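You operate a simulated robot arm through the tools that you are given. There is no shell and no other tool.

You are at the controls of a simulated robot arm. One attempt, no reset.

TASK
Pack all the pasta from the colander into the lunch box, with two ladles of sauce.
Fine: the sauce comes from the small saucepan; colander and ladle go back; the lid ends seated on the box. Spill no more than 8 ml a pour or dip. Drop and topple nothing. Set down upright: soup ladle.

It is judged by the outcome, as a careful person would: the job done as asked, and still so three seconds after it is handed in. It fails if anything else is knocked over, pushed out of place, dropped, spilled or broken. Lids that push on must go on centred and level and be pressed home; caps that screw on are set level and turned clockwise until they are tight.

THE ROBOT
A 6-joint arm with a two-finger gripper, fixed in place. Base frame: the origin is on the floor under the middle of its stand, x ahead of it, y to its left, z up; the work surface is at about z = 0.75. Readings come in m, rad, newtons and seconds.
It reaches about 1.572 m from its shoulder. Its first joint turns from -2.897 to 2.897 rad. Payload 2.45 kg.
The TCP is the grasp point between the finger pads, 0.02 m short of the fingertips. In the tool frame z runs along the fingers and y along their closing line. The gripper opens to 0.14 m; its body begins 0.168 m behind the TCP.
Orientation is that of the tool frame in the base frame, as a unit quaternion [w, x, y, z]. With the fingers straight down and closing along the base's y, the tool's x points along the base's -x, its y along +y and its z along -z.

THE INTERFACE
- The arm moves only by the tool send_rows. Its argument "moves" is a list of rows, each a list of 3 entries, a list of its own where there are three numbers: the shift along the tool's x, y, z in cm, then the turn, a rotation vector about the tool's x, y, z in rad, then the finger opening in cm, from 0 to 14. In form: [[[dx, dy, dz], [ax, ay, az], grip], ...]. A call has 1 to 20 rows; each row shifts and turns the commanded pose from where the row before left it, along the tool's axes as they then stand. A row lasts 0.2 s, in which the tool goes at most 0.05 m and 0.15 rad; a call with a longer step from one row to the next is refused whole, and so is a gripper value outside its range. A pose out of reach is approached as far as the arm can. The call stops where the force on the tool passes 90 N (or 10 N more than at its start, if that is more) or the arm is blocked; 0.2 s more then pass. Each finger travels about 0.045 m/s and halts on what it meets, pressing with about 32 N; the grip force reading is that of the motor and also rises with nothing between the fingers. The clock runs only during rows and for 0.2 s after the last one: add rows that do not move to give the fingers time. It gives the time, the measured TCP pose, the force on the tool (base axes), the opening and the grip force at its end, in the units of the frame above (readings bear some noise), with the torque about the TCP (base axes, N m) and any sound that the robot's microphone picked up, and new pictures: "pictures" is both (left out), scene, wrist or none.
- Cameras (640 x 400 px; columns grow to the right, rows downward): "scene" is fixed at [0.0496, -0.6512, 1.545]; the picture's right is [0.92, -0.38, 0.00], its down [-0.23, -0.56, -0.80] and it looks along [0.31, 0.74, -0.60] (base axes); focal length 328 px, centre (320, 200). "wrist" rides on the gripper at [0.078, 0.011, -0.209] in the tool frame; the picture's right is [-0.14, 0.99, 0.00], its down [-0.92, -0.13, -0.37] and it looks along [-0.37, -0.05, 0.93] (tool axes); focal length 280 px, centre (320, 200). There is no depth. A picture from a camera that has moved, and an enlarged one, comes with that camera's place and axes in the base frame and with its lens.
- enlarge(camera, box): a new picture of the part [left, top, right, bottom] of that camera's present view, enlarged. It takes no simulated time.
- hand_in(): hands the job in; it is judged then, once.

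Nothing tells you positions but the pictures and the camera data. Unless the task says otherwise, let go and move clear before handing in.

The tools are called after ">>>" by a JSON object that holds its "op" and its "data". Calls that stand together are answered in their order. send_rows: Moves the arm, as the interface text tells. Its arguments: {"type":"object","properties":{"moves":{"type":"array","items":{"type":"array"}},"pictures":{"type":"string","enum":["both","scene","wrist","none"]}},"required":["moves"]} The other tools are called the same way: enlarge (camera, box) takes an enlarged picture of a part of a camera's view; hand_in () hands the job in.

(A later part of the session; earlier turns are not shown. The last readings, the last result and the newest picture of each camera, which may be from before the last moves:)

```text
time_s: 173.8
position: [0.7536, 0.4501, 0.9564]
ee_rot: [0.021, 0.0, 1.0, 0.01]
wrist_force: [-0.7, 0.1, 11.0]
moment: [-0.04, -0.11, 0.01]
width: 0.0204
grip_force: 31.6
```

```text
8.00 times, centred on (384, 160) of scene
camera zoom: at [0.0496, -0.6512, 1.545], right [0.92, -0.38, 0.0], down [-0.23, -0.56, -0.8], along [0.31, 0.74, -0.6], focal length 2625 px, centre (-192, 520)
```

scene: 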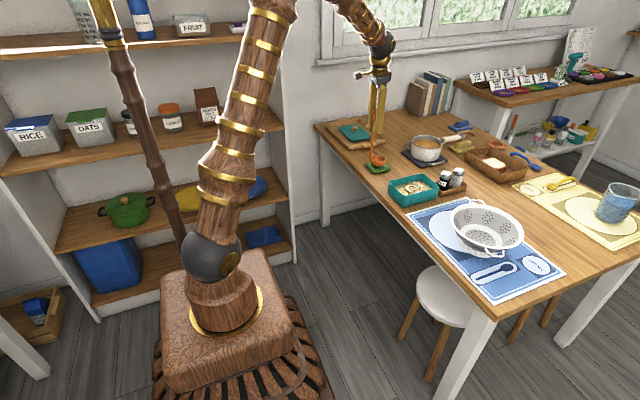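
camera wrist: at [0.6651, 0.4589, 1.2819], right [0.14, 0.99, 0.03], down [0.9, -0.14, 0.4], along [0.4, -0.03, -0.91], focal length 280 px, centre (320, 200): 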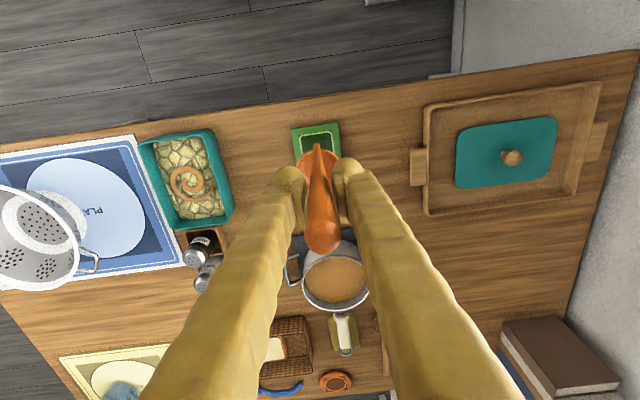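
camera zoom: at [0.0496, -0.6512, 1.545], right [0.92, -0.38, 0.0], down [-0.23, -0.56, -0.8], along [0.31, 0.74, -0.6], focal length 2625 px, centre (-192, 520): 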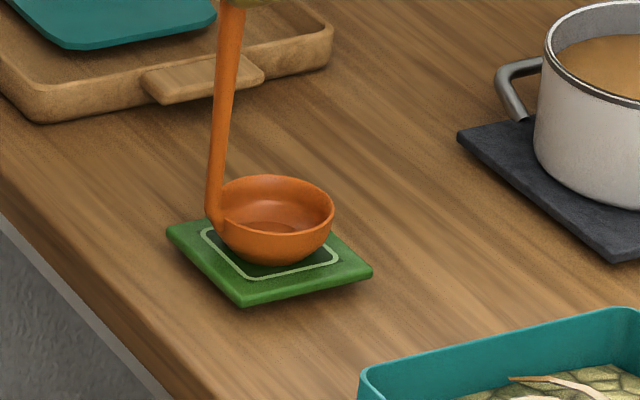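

Contact made and the ladle matches its original placement exactly. I relieve the pressure slightly, then check the handle's lean before releasing.

>>> {"op": "send_rows", "data": {"moves": [[[0, 0, -0.1], [0, 0, 0], 0], [[0, 0, 0], [0, 0, 0], 0]], "pictures": "none"}}

>>> {"op": "enlarge", "data": {"camera": "scene", "box": [330, 100, 426, 160]}}

>>> {"op": "enlarge", "data": {"camera": "wrist", "box": [220, 130, 412, 250]}}

```text
time_s: 174.4
position: [0.753, 0.4501, 0.9558]
ee_rot: [0.021, 0.001, 1.0, 0.012]
wrist_force: [2.1, -0.8, 2.5]
moment: [-0.03, -0.29, 0.03]
width: 0.0203
grip_force: 32.3
```

```text
6.67 times, centred on (378, 130) of scene
camera zoom: at [0.0496, -0.6512, 1.545], right [0.92, -0.38, 0.0], down [-0.23, -0.56, -0.8], along [0.31, 0.74, -0.6], focal length 2187 px, centre (-67, 667)
```

zoom: 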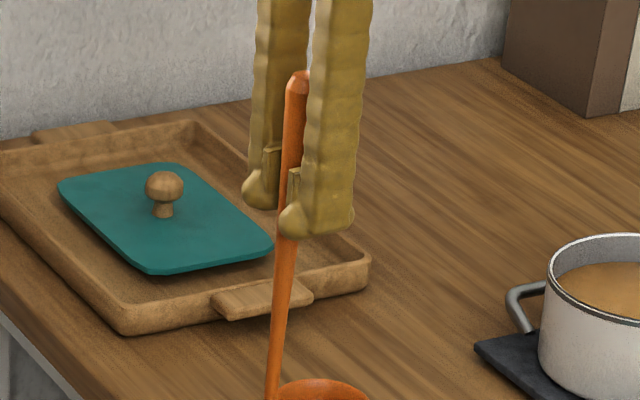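

```text
3.33 times, centred on (316, 190) of wrist
camera zoom: at [0.6662, 0.4574, 1.1622], right [0.14, 0.99, 0.03], down [0.9, -0.14, 0.4], along [0.4, -0.03, -0.91], focal length 935 px, centre (333, 233)
```

zoom: 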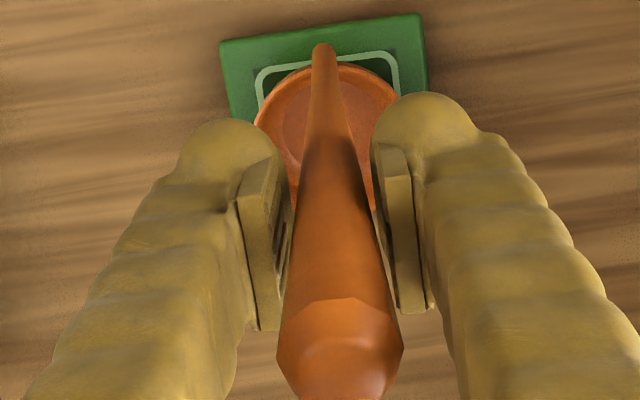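

>>> {"op": "send_rows", "data": {"moves": [[[-0.08, 0, -0.03], [0, 0, 0], 0], [[0, 0, 0], [0, 0, 0], 0]], "pictures": "none"}}

```text
time_s: 175.0
position: [0.7545, 0.4498, 0.9555]
ee_rot: [0.021, 0.0, 1.0, 0.011]
wrist_force: [-0.2, -0.2, -0.7]
moment: [0.02, 0.02, -0.02]
width: 0.0205
grip_force: 32.1
```

>>> {"op": "send_rows", "data": {"moves": [[[0, 0, 0.06], [0, 0, 0], 0], [[0, 0, 0], [0, 0, 0], 0]], "pictures": "none"}}

```text
time_s: 175.6
position: [0.7546, 0.4491, 0.9556]
ee_rot: [0.021, 0.001, 1.0, 0.011]
wrist_force: [0.6, 0.5, -0.5]
moment: [-0.02, 0.07, 0.02]
width: 0.0205
grip_force: 32.5
```

>>> {"op": "send_rows", "data": {"moves": [[[0, 0, 0.08], [0, 0, 0], 0], [[0, 0, 0], [0, 0, 0], 0]], "pictures": "none"}}

>>> {"op": "enlarge", "data": {"camera": "scene", "box": [344, 135, 424, 185]}}

```text
time_s: 176.2
position: [0.7532, 0.4501, 0.9556]
ee_rot: [0.023, 0.001, 1.0, 0.012]
wrist_force: [-2.9, 0.4, 13.0]
moment: [-0.01, 0.23, 0.01]
width: 0.0206
grip_force: 31.5
```

```text
8.00 times, centred on (384, 160) of scene
camera zoom: at [0.0496, -0.6512, 1.545], right [0.92, -0.38, 0.0], down [-0.23, -0.56, -0.8], along [0.31, 0.74, -0.6], focal length 2625 px, centre (-192, 520)
```

zoom: 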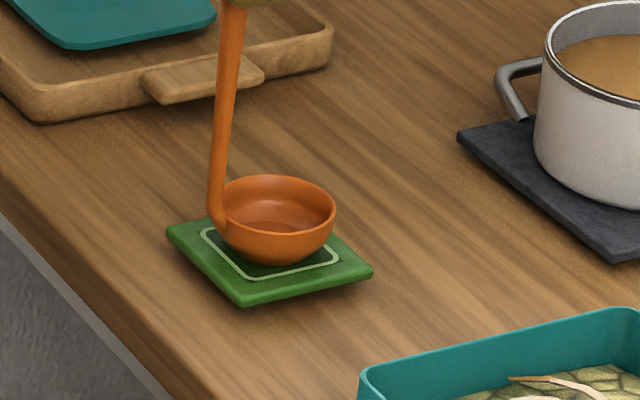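

>>> {"op": "send_rows", "data": {"moves": [[[0.05, 0, -0.06], [0, 0, 0], 0], [[0, 0, 0], [0, 0, 0], 0]], "pictures": "none"}}

```text
time_s: 176.8
position: [0.7539, 0.4481, 0.955]
ee_rot: [0.021, 0.001, 1.0, 0.012]
wrist_force: [2.5, 0.4, 5.2]
moment: [-0.09, -0.48, 0.04]
width: 0.0202
grip_force: 32.5
```

>>> {"op": "send_rows", "data": {"moves": [[[-0.025, 0, -0.02], [0, 0, 0], 0], [[0, 0, 0], [0, 0, 0], 0]], "pictures": "none"}}

```text
time_s: 177.4
position: [0.7538, 0.4505, 0.9554]
ee_rot: [0.021, 0.001, 1.0, 0.011]
wrist_force: [0.5, -0.5, 0.5]
moment: [0.0, 0.05, 0.05]
width: 0.0203
grip_force: 32.2
```

Forces are near zero with light contact. I release slowly and watch that the ladle stands.

>>> {"op": "send_rows", "data": {"moves": [[[0, 0, 0], [0, 0, 0], 2.2], [[0, 0, 0], [0, 0, 0], 2.4], [[0, 0, 0], [0, 0, 0], 2.8], [[0, 0, 0], [0, 0, 0], 3.4], [[0, 0, 0], [0, 0, 0], 4.2], [[0, 0, 0], [0, 0, 0], 4.2]], "pictures": "both"}}

>>> {"op": "enlarge", "data": {"camera": "scene", "box": [330, 100, 426, 160]}}

>>> {"op": "enlarge", "data": {"camera": "wrist", "box": [220, 130, 412, 250]}}

```text
time_s: 178.8
position: [0.7536, 0.4495, 0.9563]
ee_rot: [0.021, 0.0, 1.0, 0.012]
wrist_force: [-0.3, 0.0, -0.1]
moment: [0.04, -0.02, 0.01]
width: 0.042
grip_force: 0.0
camera wrist: at [0.6667, 0.4576, 1.1624], right [0.14, 0.99, 0.03], down [0.9, -0.14, 0.4], along [0.4, -0.03, -0.91], focal length 280 px, centre (320, 200)
```

scene: 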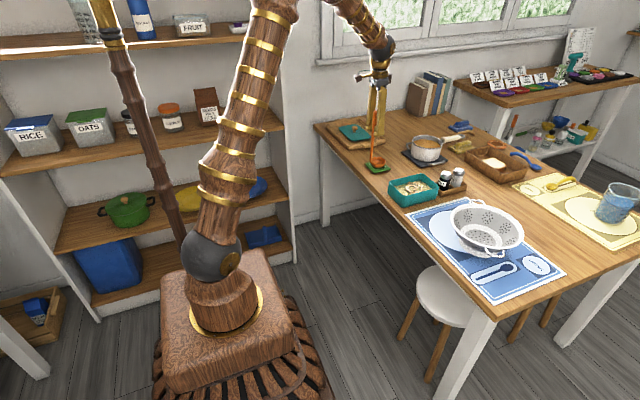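
wrist: 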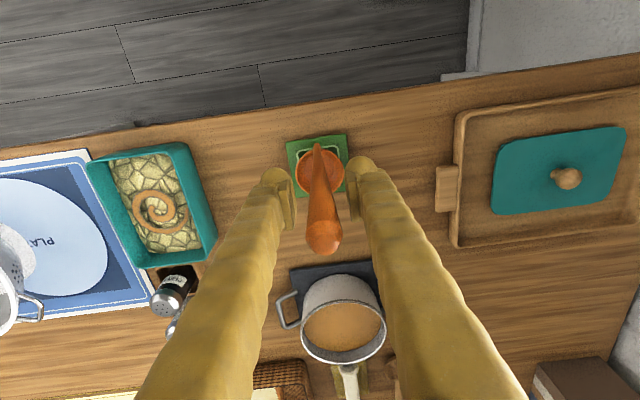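

```text
6.67 times, centred on (378, 130) of scene
camera zoom: at [0.0496, -0.6512, 1.545], right [0.92, -0.38, 0.0], down [-0.23, -0.56, -0.8], along [0.31, 0.74, -0.6], focal length 2187 px, centre (-67, 667)
```

zoom: 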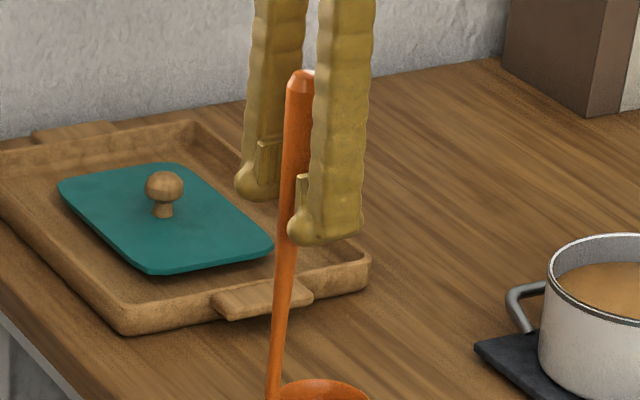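

```text
3.33 times, centred on (316, 190) of wrist
camera zoom: at [0.6667, 0.4576, 1.1624], right [0.14, 0.99, 0.03], down [0.9, -0.14, 0.4], along [0.4, -0.03, -0.91], focal length 935 px, centre (333, 233)
```

zoom: 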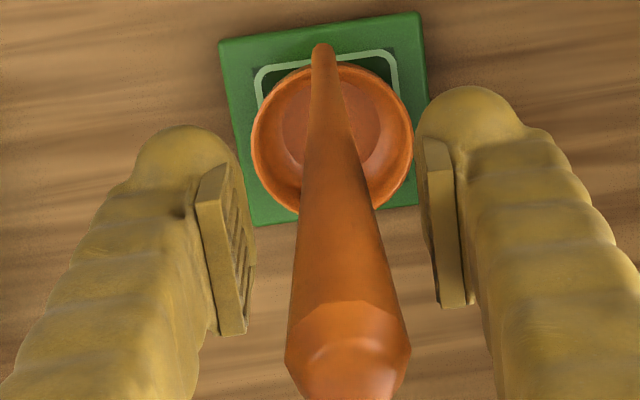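

The ladle stands on its own. I open wider and withdraw straight up.

>>> {"op": "send_rows", "data": {"moves": [[[0, 0, 0], [0, 0, 0], 6], [[0, 0, 0], [0, 0, 0], 6], [[-0.066, 0.033, -1.5], [0, 0, 0], 6], [[-0.132, 0.066, -3], [0, 0, 0], 6], [[-0.132, 0.066, -3], [0, 0, 0], 6], [[-0.132, 0.066, -3], [0, 0, 0], 6], [[-0.132, 0.066, -3], [0, 0, 0], 6], [[-0.132, 0.066, -3], [0, 0, 0], 6], [[0, 0, 0], [0.025, 0.04, 0], 6], [[0, 0, 0], [0, 0, 0], 6]], "pictures": "both"}}

>>> {"op": "enlarge", "data": {"camera": "scene", "box": [330, 100, 442, 170]}}

>>> {"op": "enlarge", "data": {"camera": "wrist", "box": [400, 70, 592, 190]}}

```text
time_s: 181.0
position: [0.7538, 0.4496, 1.121]
ee_rot: [0.0, 0.0, 1.0, -0.001]
wrist_force: [-0.2, 0.4, -1.0]
moment: [0.0, -0.03, 0.01]
width: 0.0601
grip_force: 0.1
camera wrist: at [0.6763, 0.4623, 1.3303], right [0.14, 0.99, 0.0], down [0.92, -0.13, 0.37], along [0.37, -0.05, -0.93], focal length 280 px, centre (320, 200)
```

scene: 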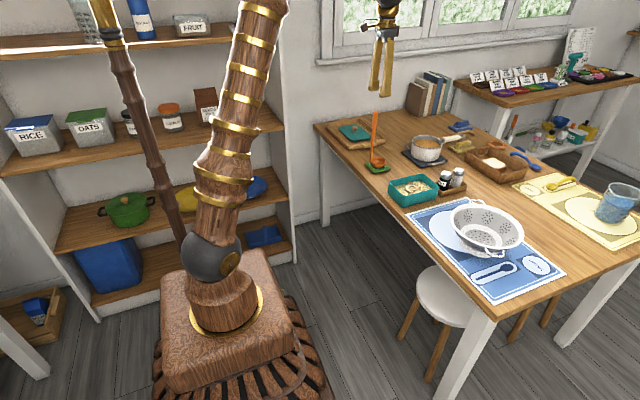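
wrist: 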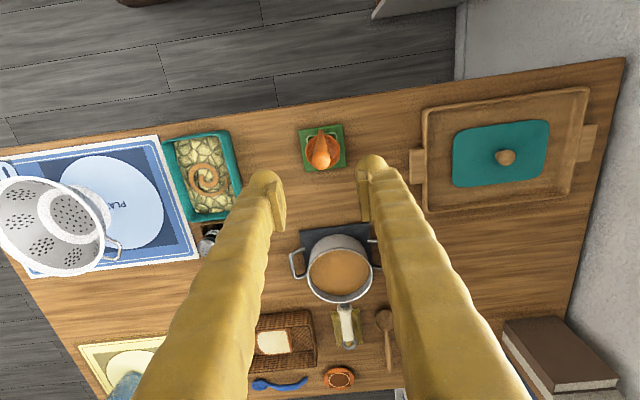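

```text
5.71 times, centred on (386, 135) of scene
camera zoom: at [0.0496, -0.6512, 1.545], right [0.92, -0.38, 0.0], down [-0.23, -0.56, -0.8], along [0.31, 0.74, -0.6], focal length 1875 px, centre (-57, 571)
```

zoom: 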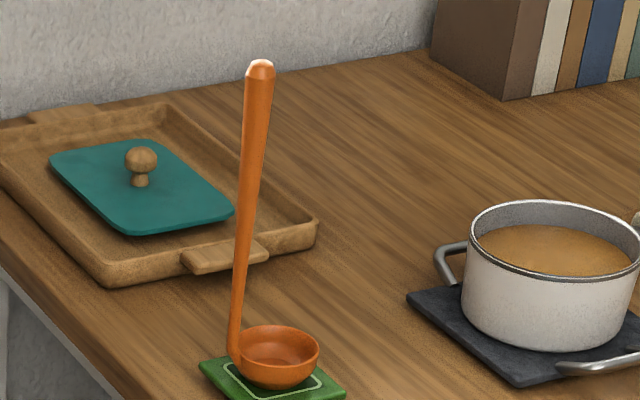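

```text
3.33 times, centred on (496, 130) of wrist
camera zoom: at [0.6763, 0.4623, 1.3303], right [0.14, 0.99, 0.0], down [0.92, -0.13, 0.37], along [0.37, -0.05, -0.93], focal length 935 px, centre (-267, 433)
```

zoom: 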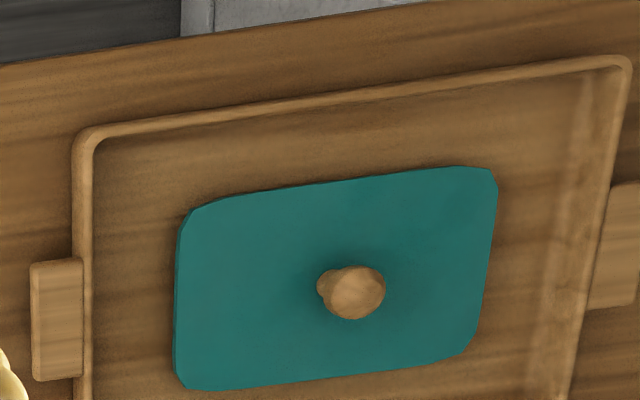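

The ladle is upright on its rest. Next is the lid: I move over toward it, lower as I go to stay in reach, to view it from close above.

>>> {"op": "send_rows", "data": {"moves": [[[-0.65, 3.75, 0.5], [0, 0, 0], 6], [[-0.65, 3.75, 0.5], [0, 0, 0], 6], [[-0.65, 3.75, 0.5], [0, 0, 0], 6], [[-0.65, 3.75, 0.5], [0, 0, 0], 6], [[-1.4, 3.9, 2.0], [0, 0, 0], 6], [[-1.4, 3.9, 2.0], [0, 0, 0], 6], [[-1.4, 3.9, 2.0], [0, 0, 0], 6], [[-1.4, 3.9, 2.0], [0, 0, 0], 6], [[-1.4, 3.9, 2.0], [0, 0, 0], 6], [[0, 0, 0], [0, 0, 0], 6]], "pictures": "both"}}

>>> {"op": "enlarge", "data": {"camera": "wrist", "box": [200, 60, 440, 210]}}

```text
time_s: 183.2
position: [0.8517, 0.7947, 1.0033]
ee_rot: [0.001, 0.0, 1.0, -0.001]
wrist_force: [0.2, 0.8, 0.0]
moment: [0.01, -0.01, -0.02]
width: 0.0603
grip_force: 0.0
camera wrist: at [0.773, 0.8069, 1.2129], right [0.14, 0.99, 0.0], down [0.92, -0.13, 0.37], along [0.37, -0.05, -0.93], focal length 280 px, centre (320, 200)
```

scene: 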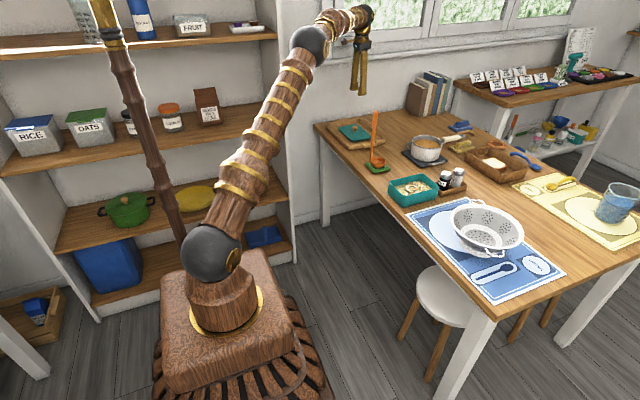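
wrist: 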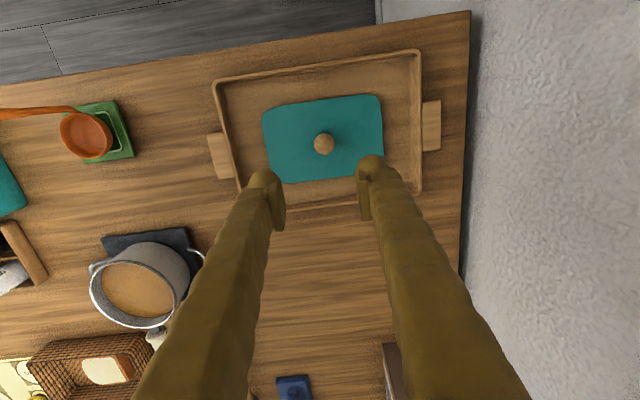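

```text
2.67 times, centred on (320, 135) of wrist
camera zoom: at [0.773, 0.8069, 1.2129], right [0.14, 0.99, 0.0], down [0.92, -0.13, 0.37], along [0.37, -0.05, -0.93], focal length 748 px, centre (320, 373)
```

zoom: 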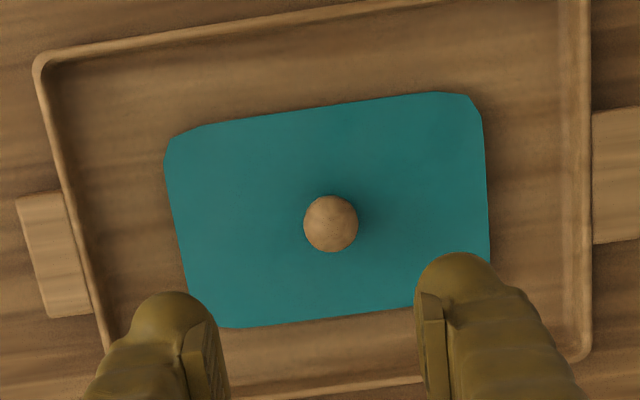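

The lid is axis-aligned on its tray with its centre and knob at about (0.851, 0.802), long side along y. I centre over the knob and descend partway.

>>> {"op": "send_rows", "data": {"moves": [[[0.05, 0.73, 2.5], [0, 0, 0], 6], [[0, 0, 4], [0, 0, 0], 6], [[0, 0, 4], [0, 0, 0], 6], [[0, 0, 2.5], [0, 0, 0], 6], [[0, 0, 0], [0, 0, 0], 6]], "pictures": "both"}}

>>> {"op": "enlarge", "data": {"camera": "wrist", "box": [220, 110, 412, 230]}}

>>> {"op": "enlarge", "data": {"camera": "scene", "box": [316, 100, 396, 150]}}

```text
time_s: 184.4
position: [0.8492, 0.8001, 0.8695]
ee_rot: [0.001, 0.0, 1.0, 0.0]
wrist_force: [-0.6, 0.4, 0.3]
moment: [-0.03, -0.03, 0.01]
width: 0.0602
grip_force: 0.0
camera wrist: at [0.7711, 0.8125, 1.0799], right [0.14, 0.99, 0.0], down [0.92, -0.13, 0.37], along [0.37, -0.05, -0.93], focal length 280 px, centre (320, 200)
```

scene: 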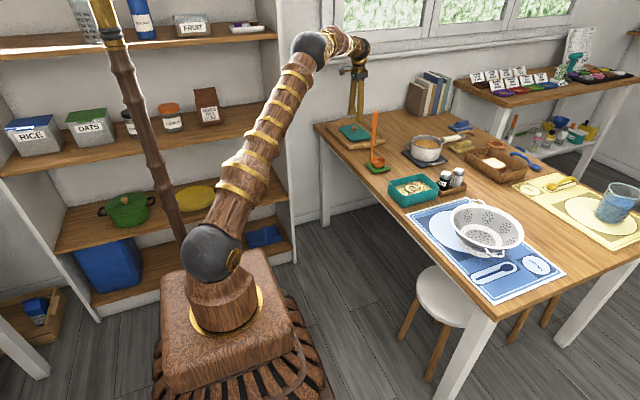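
wrist: 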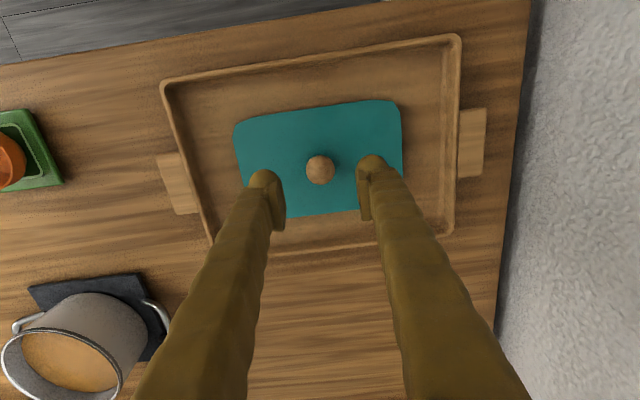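

```text
3.33 times, centred on (316, 170) of wrist
camera zoom: at [0.7711, 0.8125, 1.0799], right [0.14, 0.99, 0.0], down [0.92, -0.13, 0.37], along [0.37, -0.05, -0.93], focal length 935 px, centre (333, 300)
```

zoom: 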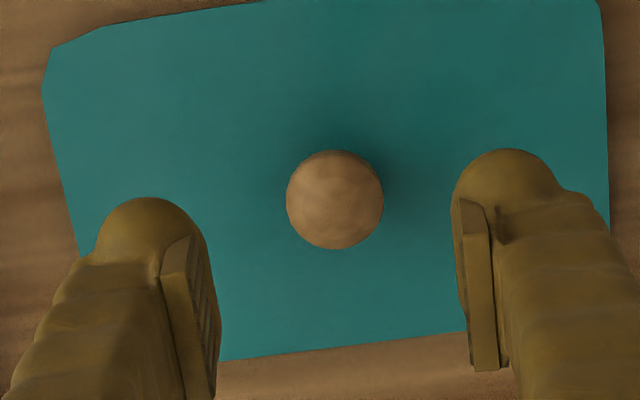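

```text
8.00 times, centred on (356, 125) of scene
camera zoom: at [0.0496, -0.6512, 1.545], right [0.92, -0.38, 0.0], down [-0.23, -0.56, -0.8], along [0.31, 0.74, -0.6], focal length 2625 px, centre (32, 800)
```

zoom: 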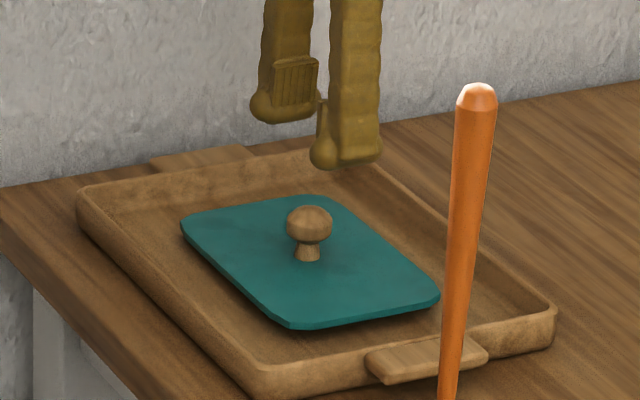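

The knob is centred between the fingers, with its ball centre near z=0.80. I descend the last 6 cm and close.

>>> {"op": "send_rows", "data": {"moves": [[[0.05, 0.15, 2], [0, 0, 0], 6], [[0, 0, 2.2], [0, 0, 0], 6], [[0, 0, 2], [0, 0, 0], 6], [[0, 0, 0], [0, 0, 0], 5], [[0, 0, 0], [0, 0, 0], 4], [[0, 0, 0], [0, 0, 0], 3.4]], "pictures": "wrist"}}

>>> {"op": "enlarge", "data": {"camera": "wrist", "box": [220, 110, 412, 230]}}

>>> {"op": "enlarge", "data": {"camera": "scene", "box": [316, 100, 396, 150]}}

```text
time_s: 185.8
position: [0.8509, 0.8016, 0.8079]
ee_rot: [0.002, 0.001, 1.0, -0.001]
wrist_force: [0.5, 0.4, -0.2]
moment: [0.02, 0.01, 0.01]
width: 0.0341
grip_force: 0.1
camera wrist: at [0.771, 0.8146, 1.0175], right [0.14, 0.99, 0.0], down [0.92, -0.13, 0.37], along [0.37, -0.05, -0.93], focal length 280 px, centre (320, 200)
```

wrist: 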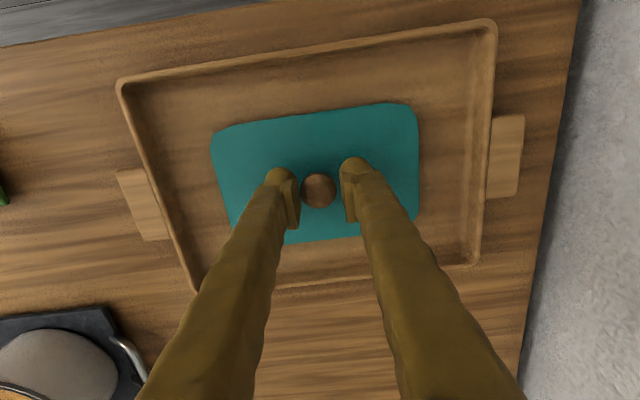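

```text
3.33 times, centred on (316, 170) of wrist
camera zoom: at [0.771, 0.8146, 1.0175], right [0.14, 0.99, 0.0], down [0.92, -0.13, 0.37], along [0.37, -0.05, -0.93], focal length 935 px, centre (333, 300)
```

zoom: 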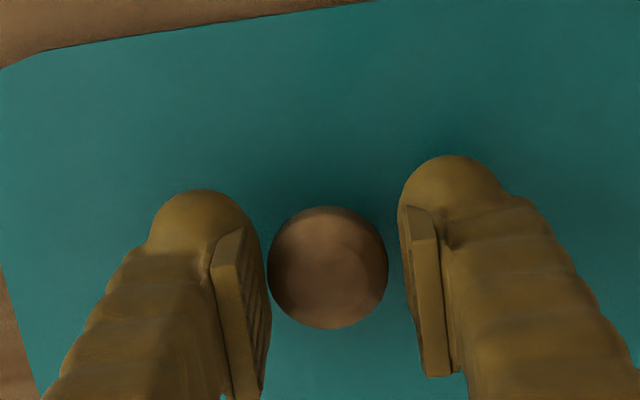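

```text
8.00 times, centred on (356, 125) of scene
camera zoom: at [0.0496, -0.6512, 1.545], right [0.92, -0.38, 0.0], down [-0.23, -0.56, -0.8], along [0.31, 0.74, -0.6], focal length 2625 px, centre (32, 800)
```

zoom: 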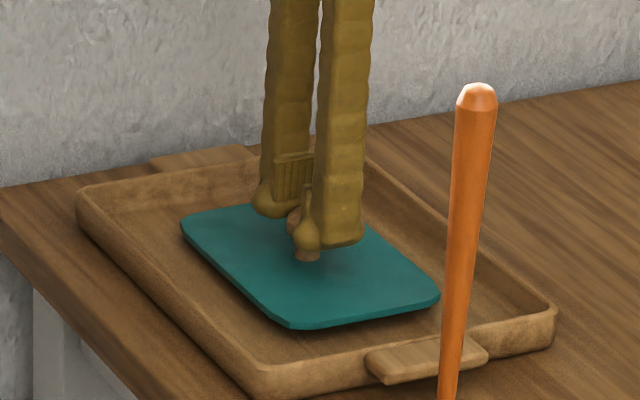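

>>> {"op": "send_rows", "data": {"moves": [[[0, 0, 0], [0, 0, 0], 2.8], [[0, 0, 0], [0, 0, 0], 2], [[0, 0, 0], [0, 0, 0], 0.5], [[0, 0, 0], [0, 0, 0], 0], [[0, 0, 0], [0, 0, 0], 0]], "pictures": "wrist"}}

>>> {"op": "enlarge", "data": {"camera": "wrist", "box": [220, 110, 412, 230]}}

```text
time_s: 187.0
position: [0.8499, 0.8012, 0.8088]
ee_rot: [0.001, 0.0, 1.0, -0.001]
wrist_force: [0.2, 0.0, 0.3]
moment: [0.02, -0.04, -0.06]
width: 0.0293
grip_force: 32.1
camera wrist: at [0.771, 0.8146, 1.0175], right [0.14, 0.99, 0.0], down [0.92, -0.13, 0.37], along [0.37, -0.05, -0.93], focal length 280 px, centre (320, 200)
```

wrist: 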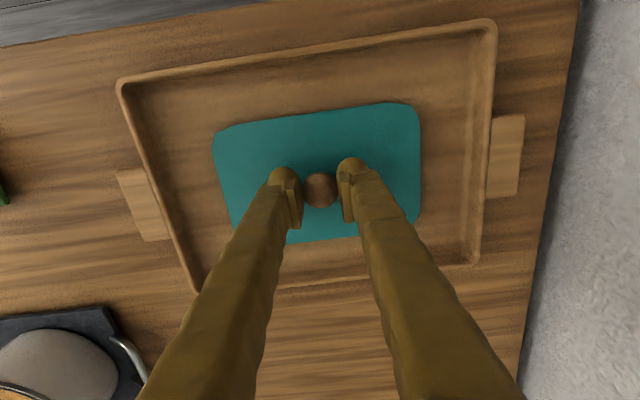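

```text
3.33 times, centred on (316, 170) of wrist
camera zoom: at [0.771, 0.8146, 1.0175], right [0.14, 0.99, 0.0], down [0.92, -0.13, 0.37], along [0.37, -0.05, -0.93], focal length 935 px, centre (333, 300)
```

zoom: 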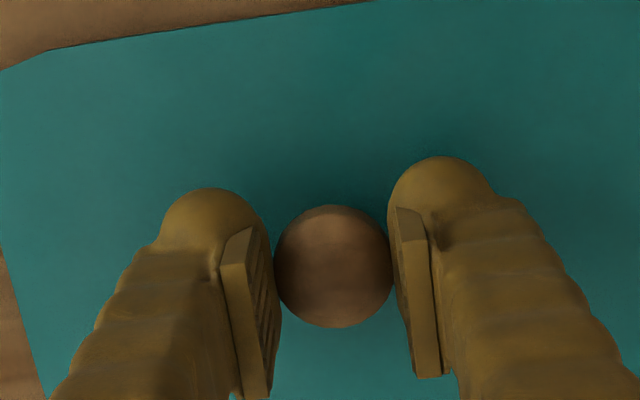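

The knob is gripped at 2.9 cm with 32 N. I lift the lid slowly and check that it hangs level.

>>> {"op": "send_rows", "data": {"moves": [[[0, 0, -0.4], [0, 0, 0], 0], [[0, 0, -0.8], [0, 0, 0], 0], [[0, 0, -1.5], [0, 0, 0], 0], [[0, 0, -2.5], [0, 0, 0], 0], [[0, 0, -3], [0, 0, 0], 0], [[0, 0, -3], [0, 0, 0], 0], [[0, 0, -3], [0, 0, 0], 0], [[0, 0, -2], [0, 0, 0], 0], [[0, 0, -1], [0, 0, 0], 0], [[0, 0, 0], [0, 0, 0], 0]], "pictures": "both"}}

>>> {"op": "enlarge", "data": {"camera": "scene", "box": [310, 60, 406, 120]}}

```text
time_s: 189.2
position: [0.8513, 0.804, 0.9803]
ee_rot: [0.002, 0.0, 1.0, -0.001]
wrist_force: [-0.3, 0.2, -1.3]
moment: [-0.01, -0.03, -0.02]
width: 0.0291
grip_force: 31.6
camera wrist: at [0.7722, 0.8169, 1.1897], right [0.14, 0.99, 0.0], down [0.92, -0.13, 0.37], along [0.37, -0.05, -0.93], focal length 280 px, centre (320, 200)
```

scene: 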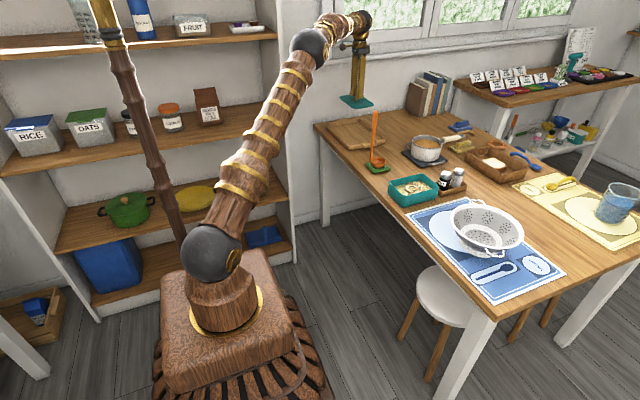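
wrist: 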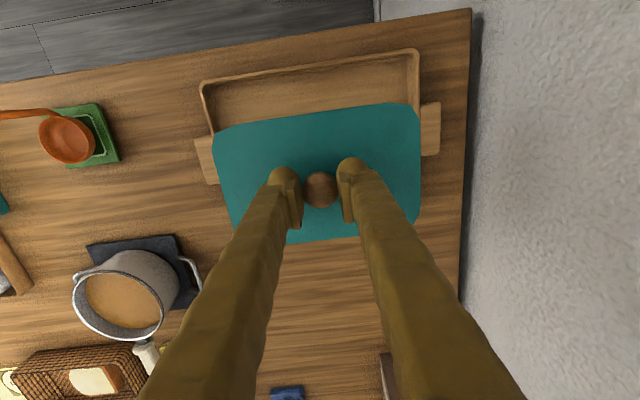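

```text
6.67 times, centred on (358, 90) of scene
camera zoom: at [0.0496, -0.6512, 1.545], right [0.92, -0.38, 0.0], down [-0.23, -0.56, -0.8], along [0.31, 0.74, -0.6], focal length 2187 px, centre (67, 933)
```

zoom: 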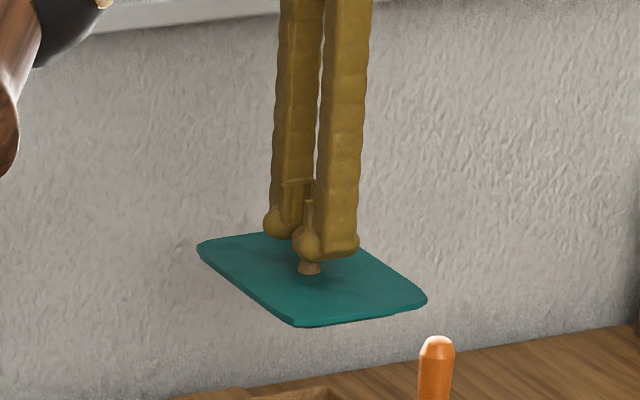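

The lid hangs level. I carry it around the ladle via x of about 0.95 to above the box.

>>> {"op": "send_rows", "data": {"moves": [[[-0.8, -1.5, -0.2], [0, 0, 0], 0], [[-1.6, -3.0, -0.4], [0, 0, 0], 0], [[-1.6, -3.0, -0.4], [0, 0, 0], 0], [[-1.6, -3.0, -0.4], [0, 0, 0], 0], [[-1.6, -3.0, -0.3], [0, 0, 0], 0], [[-1.6, -3.0, -0.3], [0, 0, 0], 0], [[-1.1, -3.0, 0], [0, 0, 0], 0], [[0, -3.0, 0], [0, 0, 0], 0], [[0, -3.0, 0], [0, 0, 0], 0], [[0, -3.0, 0], [0, 0, 0], 0], [[0, -3.0, 0], [0, 0, 0], 0], [[0, -3.0, 0], [0, 0, 0], 0], [[0, -3.0, 0], [0, 0, 0], 0], [[0.5, -3.0, 0], [0, 0, 0], 0], [[1.5, -3.0, 0], [0, 0, 0], 0], [[2.3, -3.0, 0], [0, 0, 0], 0], [[2.6, -3.0, 0], [0, 0, 0], 0], [[2.6, -3.0, 0], [0, 0, 0], 0], [[2.3, -2.5, 0], [0, 0, 0], 0], [[1.2, -1.0, 0], [0, 0, 0], 0]], "pictures": "both"}}

```text
time_s: 193.4
position: [0.8169, 0.244, 1.0021]
ee_rot: [0.0, 0.001, 1.0, -0.001]
wrist_force: [-0.2, 1.1, -0.8]
moment: [0.04, -0.04, 0.02]
width: 0.0291
grip_force: 32.2
camera wrist: at [0.7382, 0.2565, 1.212], right [0.14, 0.99, 0.0], down [0.92, -0.13, 0.37], along [0.37, -0.05, -0.93], focal length 280 px, centre (320, 200)
```

scene: 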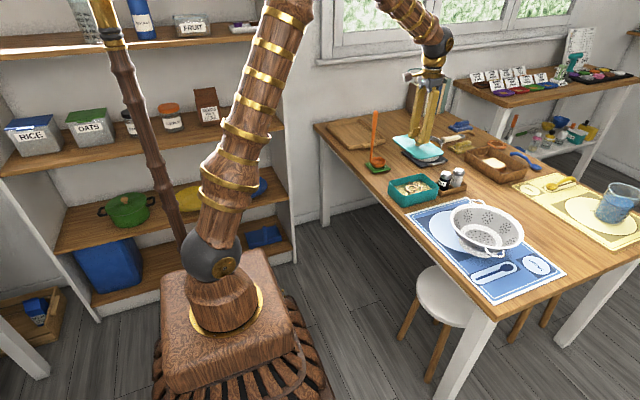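
wrist: 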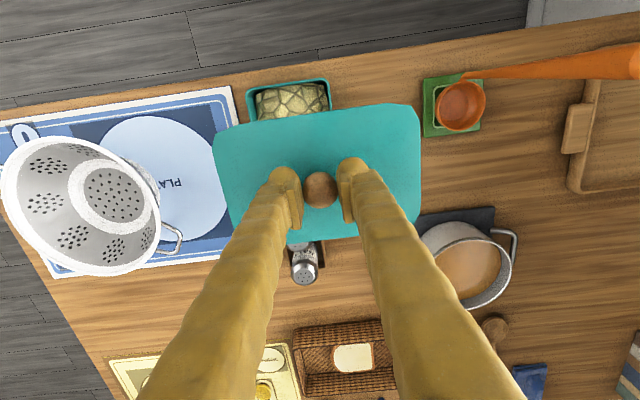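

The lid is over the box, long side still across it. I rotate it 90° clockwise in place.

>>> {"op": "send_rows", "data": {"moves": [[[0, 0, 0], [0, 0, 0.04], 0], [[0, 0, 0], [0, 0, 0.08], 0], [[0, 0, 0], [0, 0, 0.1], 0], [[0, 0, 0], [0, 0, 0.1], 0], [[0, 0, 0], [0, 0, 0.1], 0], [[0, 0, 0], [0, 0, 0.1], 0], [[0, 0, 0], [0, 0, 0.1], 0], [[0, 0, 0], [0, 0, 0.1], 0], [[0, 0, 0], [0, 0, 0.1], 0], [[0, 0, 0], [0, 0, 0.1], 0], [[0, 0, 0], [0, 0, 0.1], 0], [[0, 0, 0], [0, 0, 0.1], 0], [[0, 0, 0], [0, 0, 0.1], 0], [[0, 0, 0], [0, 0, 0.1], 0], [[0, 0, 0], [0, 0, 0.1], 0], [[0, 0, 0], [0, 0, 0.08], 0], [[0, 0, 0], [0, 0, 0.0508], 0], [[0, 0, 0], [0, 0, 0.02], 0], [[0, 0, 0], [0, 0, 0], 0]], "pictures": "both"}}

>>> {"op": "enlarge", "data": {"camera": "wrist", "box": [200, 40, 440, 190]}}

>>> {"op": "enlarge", "data": {"camera": "scene", "box": [360, 120, 488, 200]}}

```text
time_s: 197.4
position: [0.8163, 0.2424, 1.001]
ee_rot: [0.002, 0.708, 0.706, 0.001]
wrist_force: [-0.3, 0.4, -1.0]
moment: [0.02, 0.02, 0.0]
width: 0.0291
grip_force: 31.6
camera wrist: at [0.8284, 0.3234, 1.2107], right [0.99, -0.14, 0.0], down [-0.13, -0.92, 0.37], along [-0.05, -0.37, -0.93], focal length 280 px, centre (320, 200)
```

scene: 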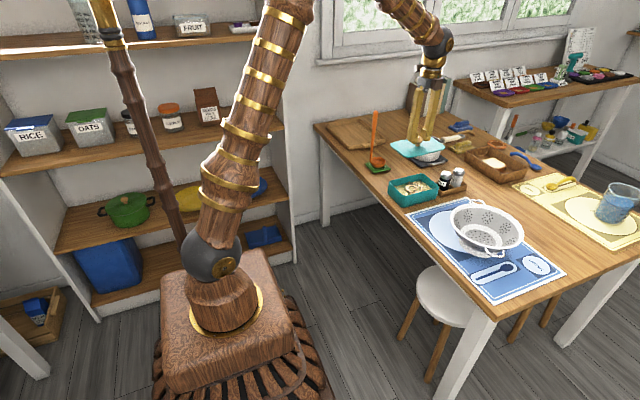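
wrist: 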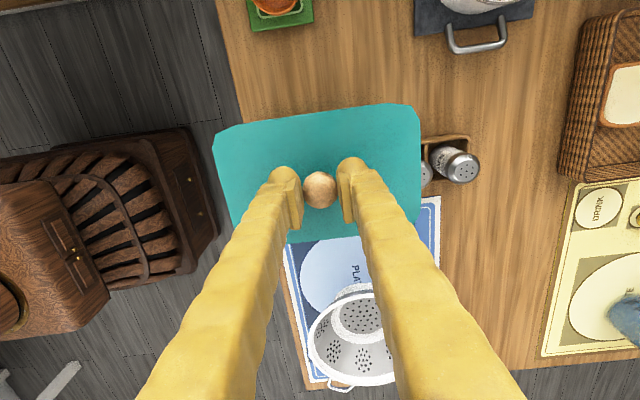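

```text
2.67 times, centred on (320, 115) of wrist
camera zoom: at [0.8284, 0.3234, 1.2107], right [0.99, -0.14, 0.0], down [-0.13, -0.92, 0.37], along [-0.05, -0.37, -0.93], focal length 748 px, centre (320, 427)
```

zoom: 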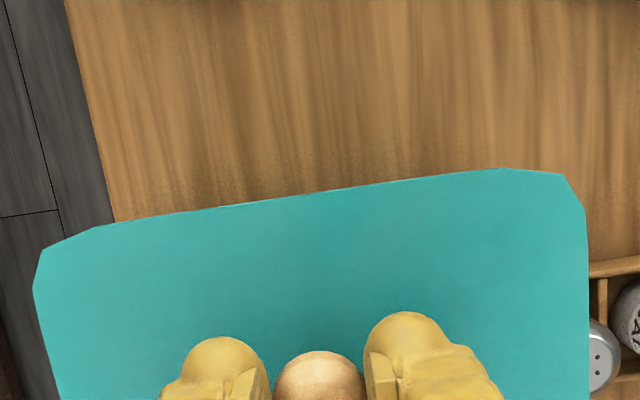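

```text
5.00 times, centred on (424, 160) of scene
camera zoom: at [0.0496, -0.6512, 1.545], right [0.92, -0.38, 0.0], down [-0.23, -0.56, -0.8], along [0.31, 0.74, -0.6], focal length 1640 px, centre (-200, 400)
```

zoom: 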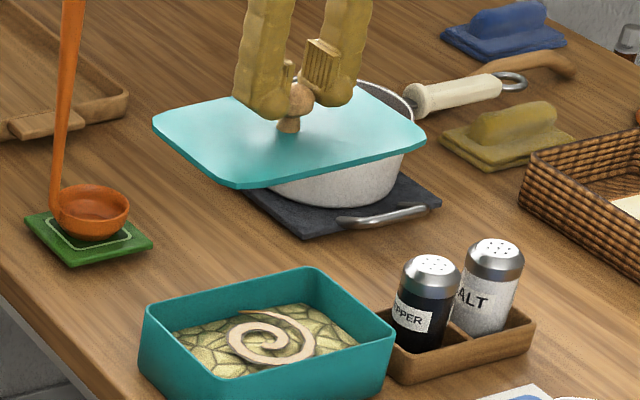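

I need precise alignment now. I zoom in on the box and the lid to measure both.

>>> {"op": "enlarge", "data": {"camera": "scene", "box": [382, 168, 446, 208]}}

>>> {"op": "enlarge", "data": {"camera": "scene", "box": [386, 127, 450, 167]}}

```text
10.00 times, centred on (414, 188) of scene
camera zoom: at [0.0496, -0.6512, 1.545], right [0.92, -0.38, 0.0], down [-0.23, -0.56, -0.8], along [0.31, 0.74, -0.6], focal length 3281 px, centre (-620, 320)
```

zoom: 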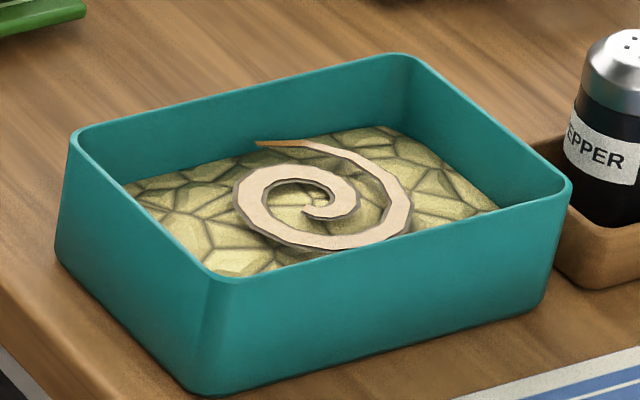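

```text
10.00 times, centred on (418, 147) of scene
camera zoom: at [0.0496, -0.6512, 1.545], right [0.92, -0.38, 0.0], down [-0.23, -0.56, -0.8], along [0.31, 0.74, -0.6], focal length 3281 px, centre (-660, 730)
```

zoom: 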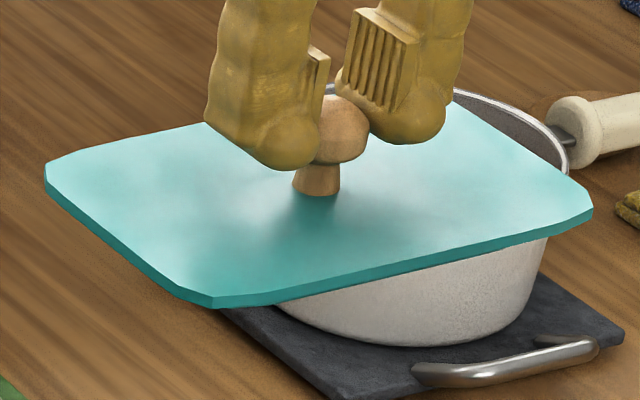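

From the measurements the box centre is about (0.8125, 0.2115) with its rim near z=0.807, and the lid yaw is aligned within about a degree. I centre the lid over it and lower to about 1.5 cm above the rim.

>>> {"op": "send_rows", "data": {"moves": [[[-0.6, -0.1, 0], [0, 0, 0], 0], [[-1.3, -0.15, 0], [0, 0, 0], 0], [[-1.34, -0.13, 0], [0, 0, 0], 0], [[0, 0, 2], [0, 0, 0], 0], [[0, 0, 2.5], [0, 0, 0], 0], [[0, 0, 2.5], [0, 0, 0], 0], [[0, 0, 2.5], [0, 0, 0], 0], [[0, 0, 2], [0, 0, 0], 0], [[0, 0, 1.5], [0, 0, 0], 0], [[0, 0, 0.6], [0, 0, 0], 0], [[0, 0, 0], [0, 0, 0], 0]], "pictures": "both"}}

>>> {"op": "enlarge", "data": {"camera": "scene", "box": [382, 160, 446, 200]}}

>>> {"op": "enlarge", "data": {"camera": "wrist", "box": [180, 60, 436, 220]}}

```text
time_s: 199.8
position: [0.8134, 0.2104, 0.8662]
ee_rot: [0.001, 0.708, 0.707, 0.0]
wrist_force: [0.4, 0.5, -1.0]
moment: [-0.01, -0.01, -0.02]
width: 0.0291
grip_force: 32.2
camera wrist: at [0.824, 0.2912, 1.0753], right [0.99, -0.14, 0.0], down [-0.13, -0.92, 0.37], along [-0.05, -0.37, -0.93], focal length 280 px, centre (320, 200)
```

scene: 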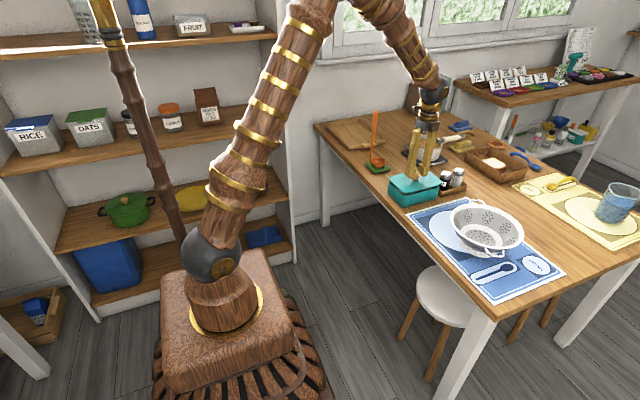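
wrist: 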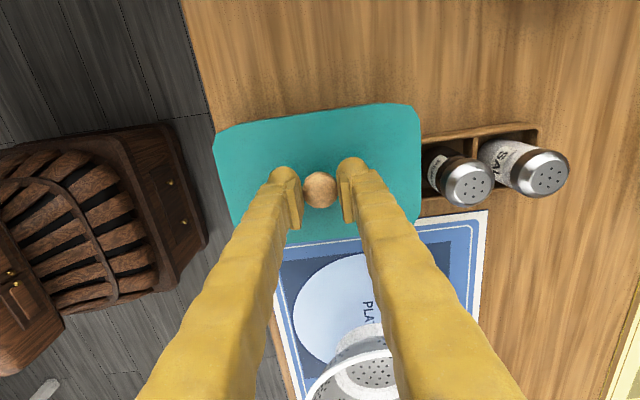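

```text
10.00 times, centred on (414, 180) of scene
camera zoom: at [0.0496, -0.6512, 1.545], right [0.92, -0.38, 0.0], down [-0.23, -0.56, -0.8], along [0.31, 0.74, -0.6], focal length 3281 px, centre (-620, 400)
```

zoom: 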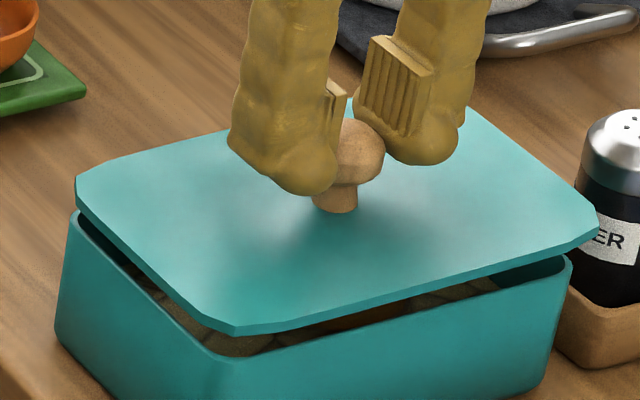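

```text
2.50 times, centred on (308, 140) of wrist
camera zoom: at [0.824, 0.2912, 1.0753], right [0.99, -0.14, 0.0], down [-0.13, -0.92, 0.37], along [-0.05, -0.37, -0.93], focal length 701 px, centre (350, 350)
```

zoom: 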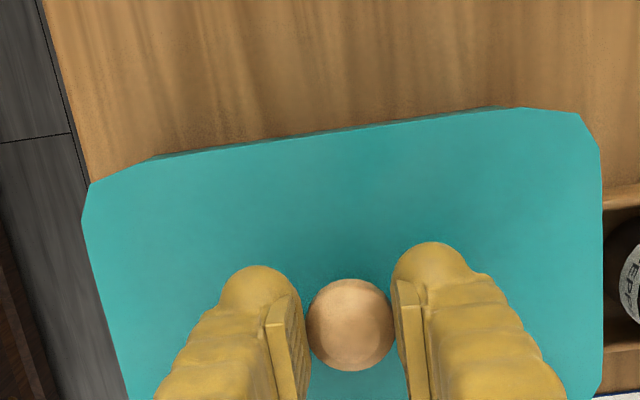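

The lid is nearly aligned. I lower closer to the rim (a few millimetres gap) to compare the edges directly.

>>> {"op": "send_rows", "data": {"moves": [[[0, 0, 0.7], [0, 0, 0], 0], [[0, 0, 0.5], [0, 0, 0], 0], [[0, 0, 0], [0, 0, 0], 0]], "pictures": "none"}}

>>> {"op": "enlarge", "data": {"camera": "scene", "box": [382, 168, 446, 208]}}

>>> {"op": "enlarge", "data": {"camera": "scene", "box": [384, 175, 416, 195]}}

>>> {"op": "enlarge", "data": {"camera": "scene", "box": [418, 175, 450, 195]}}

```text
time_s: 200.6
position: [0.8143, 0.2113, 0.8537]
ee_rot: [0.001, 0.708, 0.706, 0.001]
wrist_force: [0.7, 1.0, 1.1]
moment: [-0.04, 0.23, -0.03]
width: 0.029
grip_force: 32.2
```

```text
10.00 times, centred on (414, 188) of scene
camera zoom: at [0.0496, -0.6512, 1.545], right [0.92, -0.38, 0.0], down [-0.23, -0.56, -0.8], along [0.31, 0.74, -0.6], focal length 3281 px, centre (-620, 320)
```

zoom: 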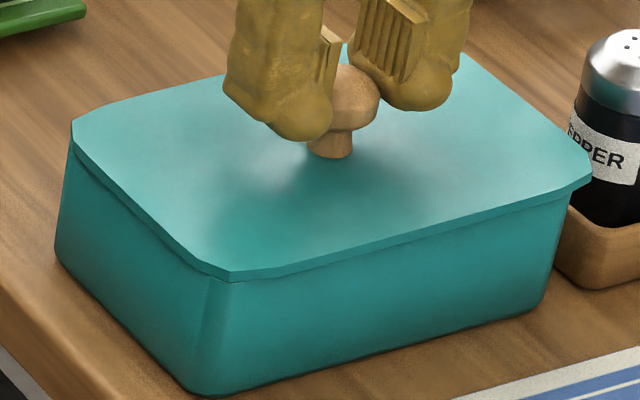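

```text
16.00 times, centred on (400, 185) of scene
camera zoom: at [0.0496, -0.6512, 1.545], right [0.92, -0.38, 0.0], down [-0.23, -0.56, -0.8], along [0.31, 0.74, -0.6], focal length 5249 px, centre (-960, 440)
```

zoom: 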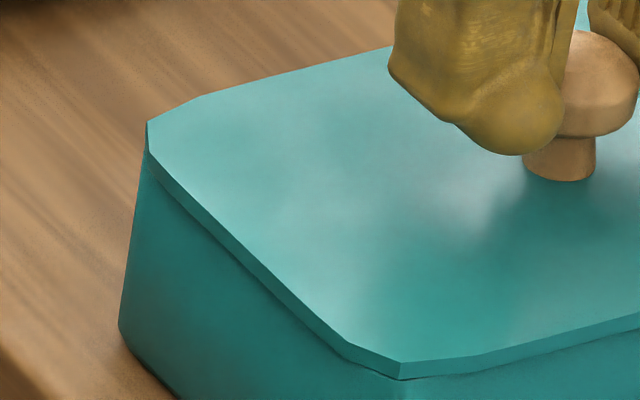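

```text
16.00 times, centred on (434, 185) of scene
camera zoom: at [0.0496, -0.6512, 1.545], right [0.92, -0.38, 0.0], down [-0.23, -0.56, -0.8], along [0.31, 0.74, -0.6], focal length 5249 px, centre (-1504, 440)
```

zoom: 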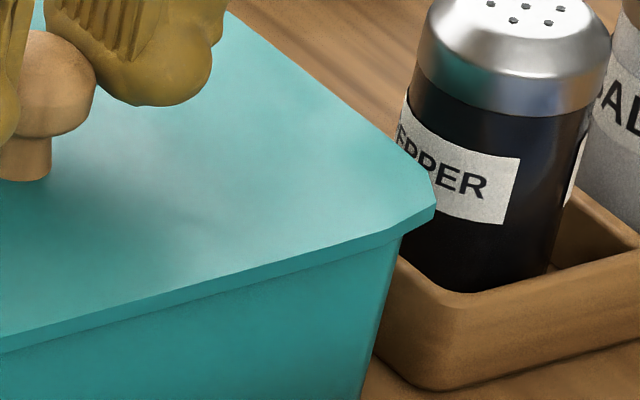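

The lid touches slightly early on its near end because it sits about 6 mm too far +x and 3 mm too far -y. I raise it slightly, shift, and lower again.

>>> {"op": "send_rows", "data": {"moves": [[[0, 0, -0.6], [0, 0, 0], 0], [[0.3, -0.55, 0], [0, 0, 0], 0], [[0, 0, 0], [0, 0, 0], 0]], "pictures": "none"}}

>>> {"op": "enlarge", "data": {"camera": "scene", "box": [382, 168, 446, 208]}}

>>> {"op": "enlarge", "data": {"camera": "wrist", "box": [180, 60, 436, 220]}}

```text
time_s: 201.4
position: [0.8091, 0.2147, 0.8591]
ee_rot: [0.001, 0.707, 0.707, 0.0]
wrist_force: [0.2, -0.5, 0.2]
moment: [0.0, -0.01, -0.01]
width: 0.0292
grip_force: 31.8
```

```text
10.00 times, centred on (414, 188) of scene
camera zoom: at [0.0496, -0.6512, 1.545], right [0.92, -0.38, 0.0], down [-0.23, -0.56, -0.8], along [0.31, 0.74, -0.6], focal length 3281 px, centre (-620, 320)
```

zoom: 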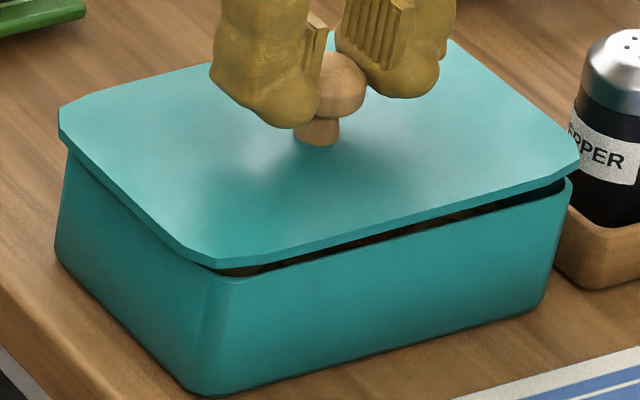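

```text
2.50 times, centred on (308, 140) of wrist
camera zoom: at [0.819, 0.2943, 1.0688], right [0.99, -0.14, 0.0], down [-0.13, -0.92, 0.37], along [-0.05, -0.37, -0.93], focal length 701 px, centre (350, 350)
```

zoom: 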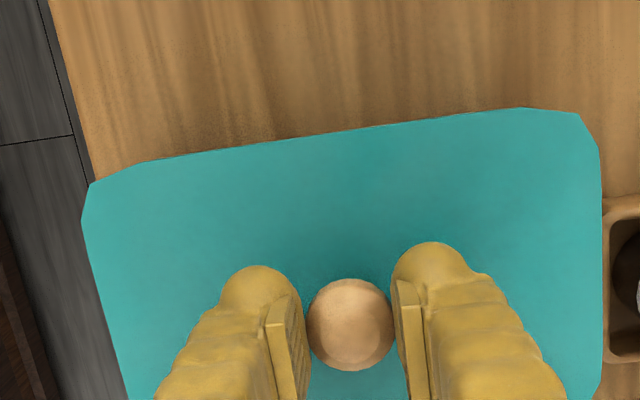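

The lid is now centred on the box within about 2 mm in both directions. I apply a tiny y correction and lower to contact.

>>> {"op": "send_rows", "data": {"moves": [[[-0.15, -0.05, 0], [0, 0, 0], 0], [[0, 0, 0.3], [0, 0, 0], 0], [[0, 0, 0.2], [0, 0, 0], 0], [[0, 0, 0], [0, 0, 0], 0]], "pictures": "none"}}

>>> {"op": "enlarge", "data": {"camera": "scene", "box": [382, 168, 446, 208]}}

```text
time_s: 202.4
position: [0.8087, 0.2124, 0.8535]
ee_rot: [0.001, 0.707, 0.707, 0.0]
wrist_force: [-0.1, -0.3, -0.2]
moment: [-0.01, 0.04, 0.0]
width: 0.0289
grip_force: 32.1
```

```text
10.00 times, centred on (414, 188) of scene
camera zoom: at [0.0496, -0.6512, 1.545], right [0.92, -0.38, 0.0], down [-0.23, -0.56, -0.8], along [0.31, 0.74, -0.6], focal length 3281 px, centre (-620, 320)
```

zoom: 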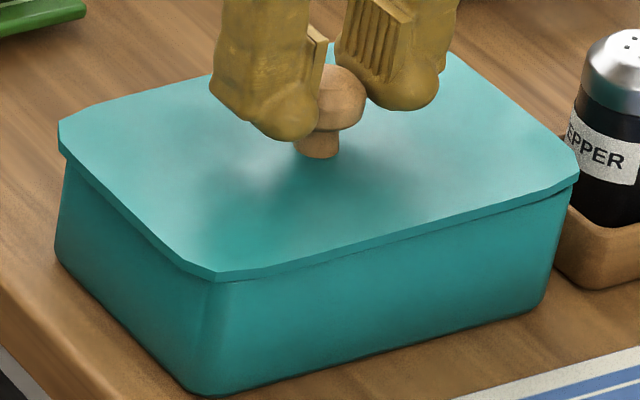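

Well aligned, with equal overhang left and right. I lower in small steps while watching force and sound.

>>> {"op": "send_rows", "data": {"moves": [[[0, 0, 0.15], [0, 0, 0], 0], [[0, 0, 0.1], [0, 0, 0], 0], [[0, 0, 0], [0, 0, 0], 0]], "pictures": "none"}}

>>> {"op": "enlarge", "data": {"camera": "scene", "box": [382, 168, 446, 208]}}

```text
time_s: 203.2
position: [0.808, 0.213, 0.853]
ee_rot: [0.001, 0.708, 0.706, 0.0]
wrist_force: [-3.7, 3.2, 34.3]
moment: [0.0, 0.04, 0.01]
width: 0.029
grip_force: 32.1
```

```text
10.00 times, centred on (414, 188) of scene
camera zoom: at [0.0496, -0.6512, 1.545], right [0.92, -0.38, 0.0], down [-0.23, -0.56, -0.8], along [0.31, 0.74, -0.6], focal length 3281 px, centre (-620, 320)
```

zoom: 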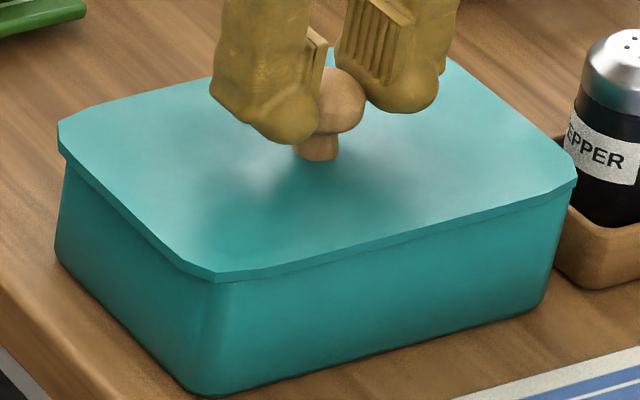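

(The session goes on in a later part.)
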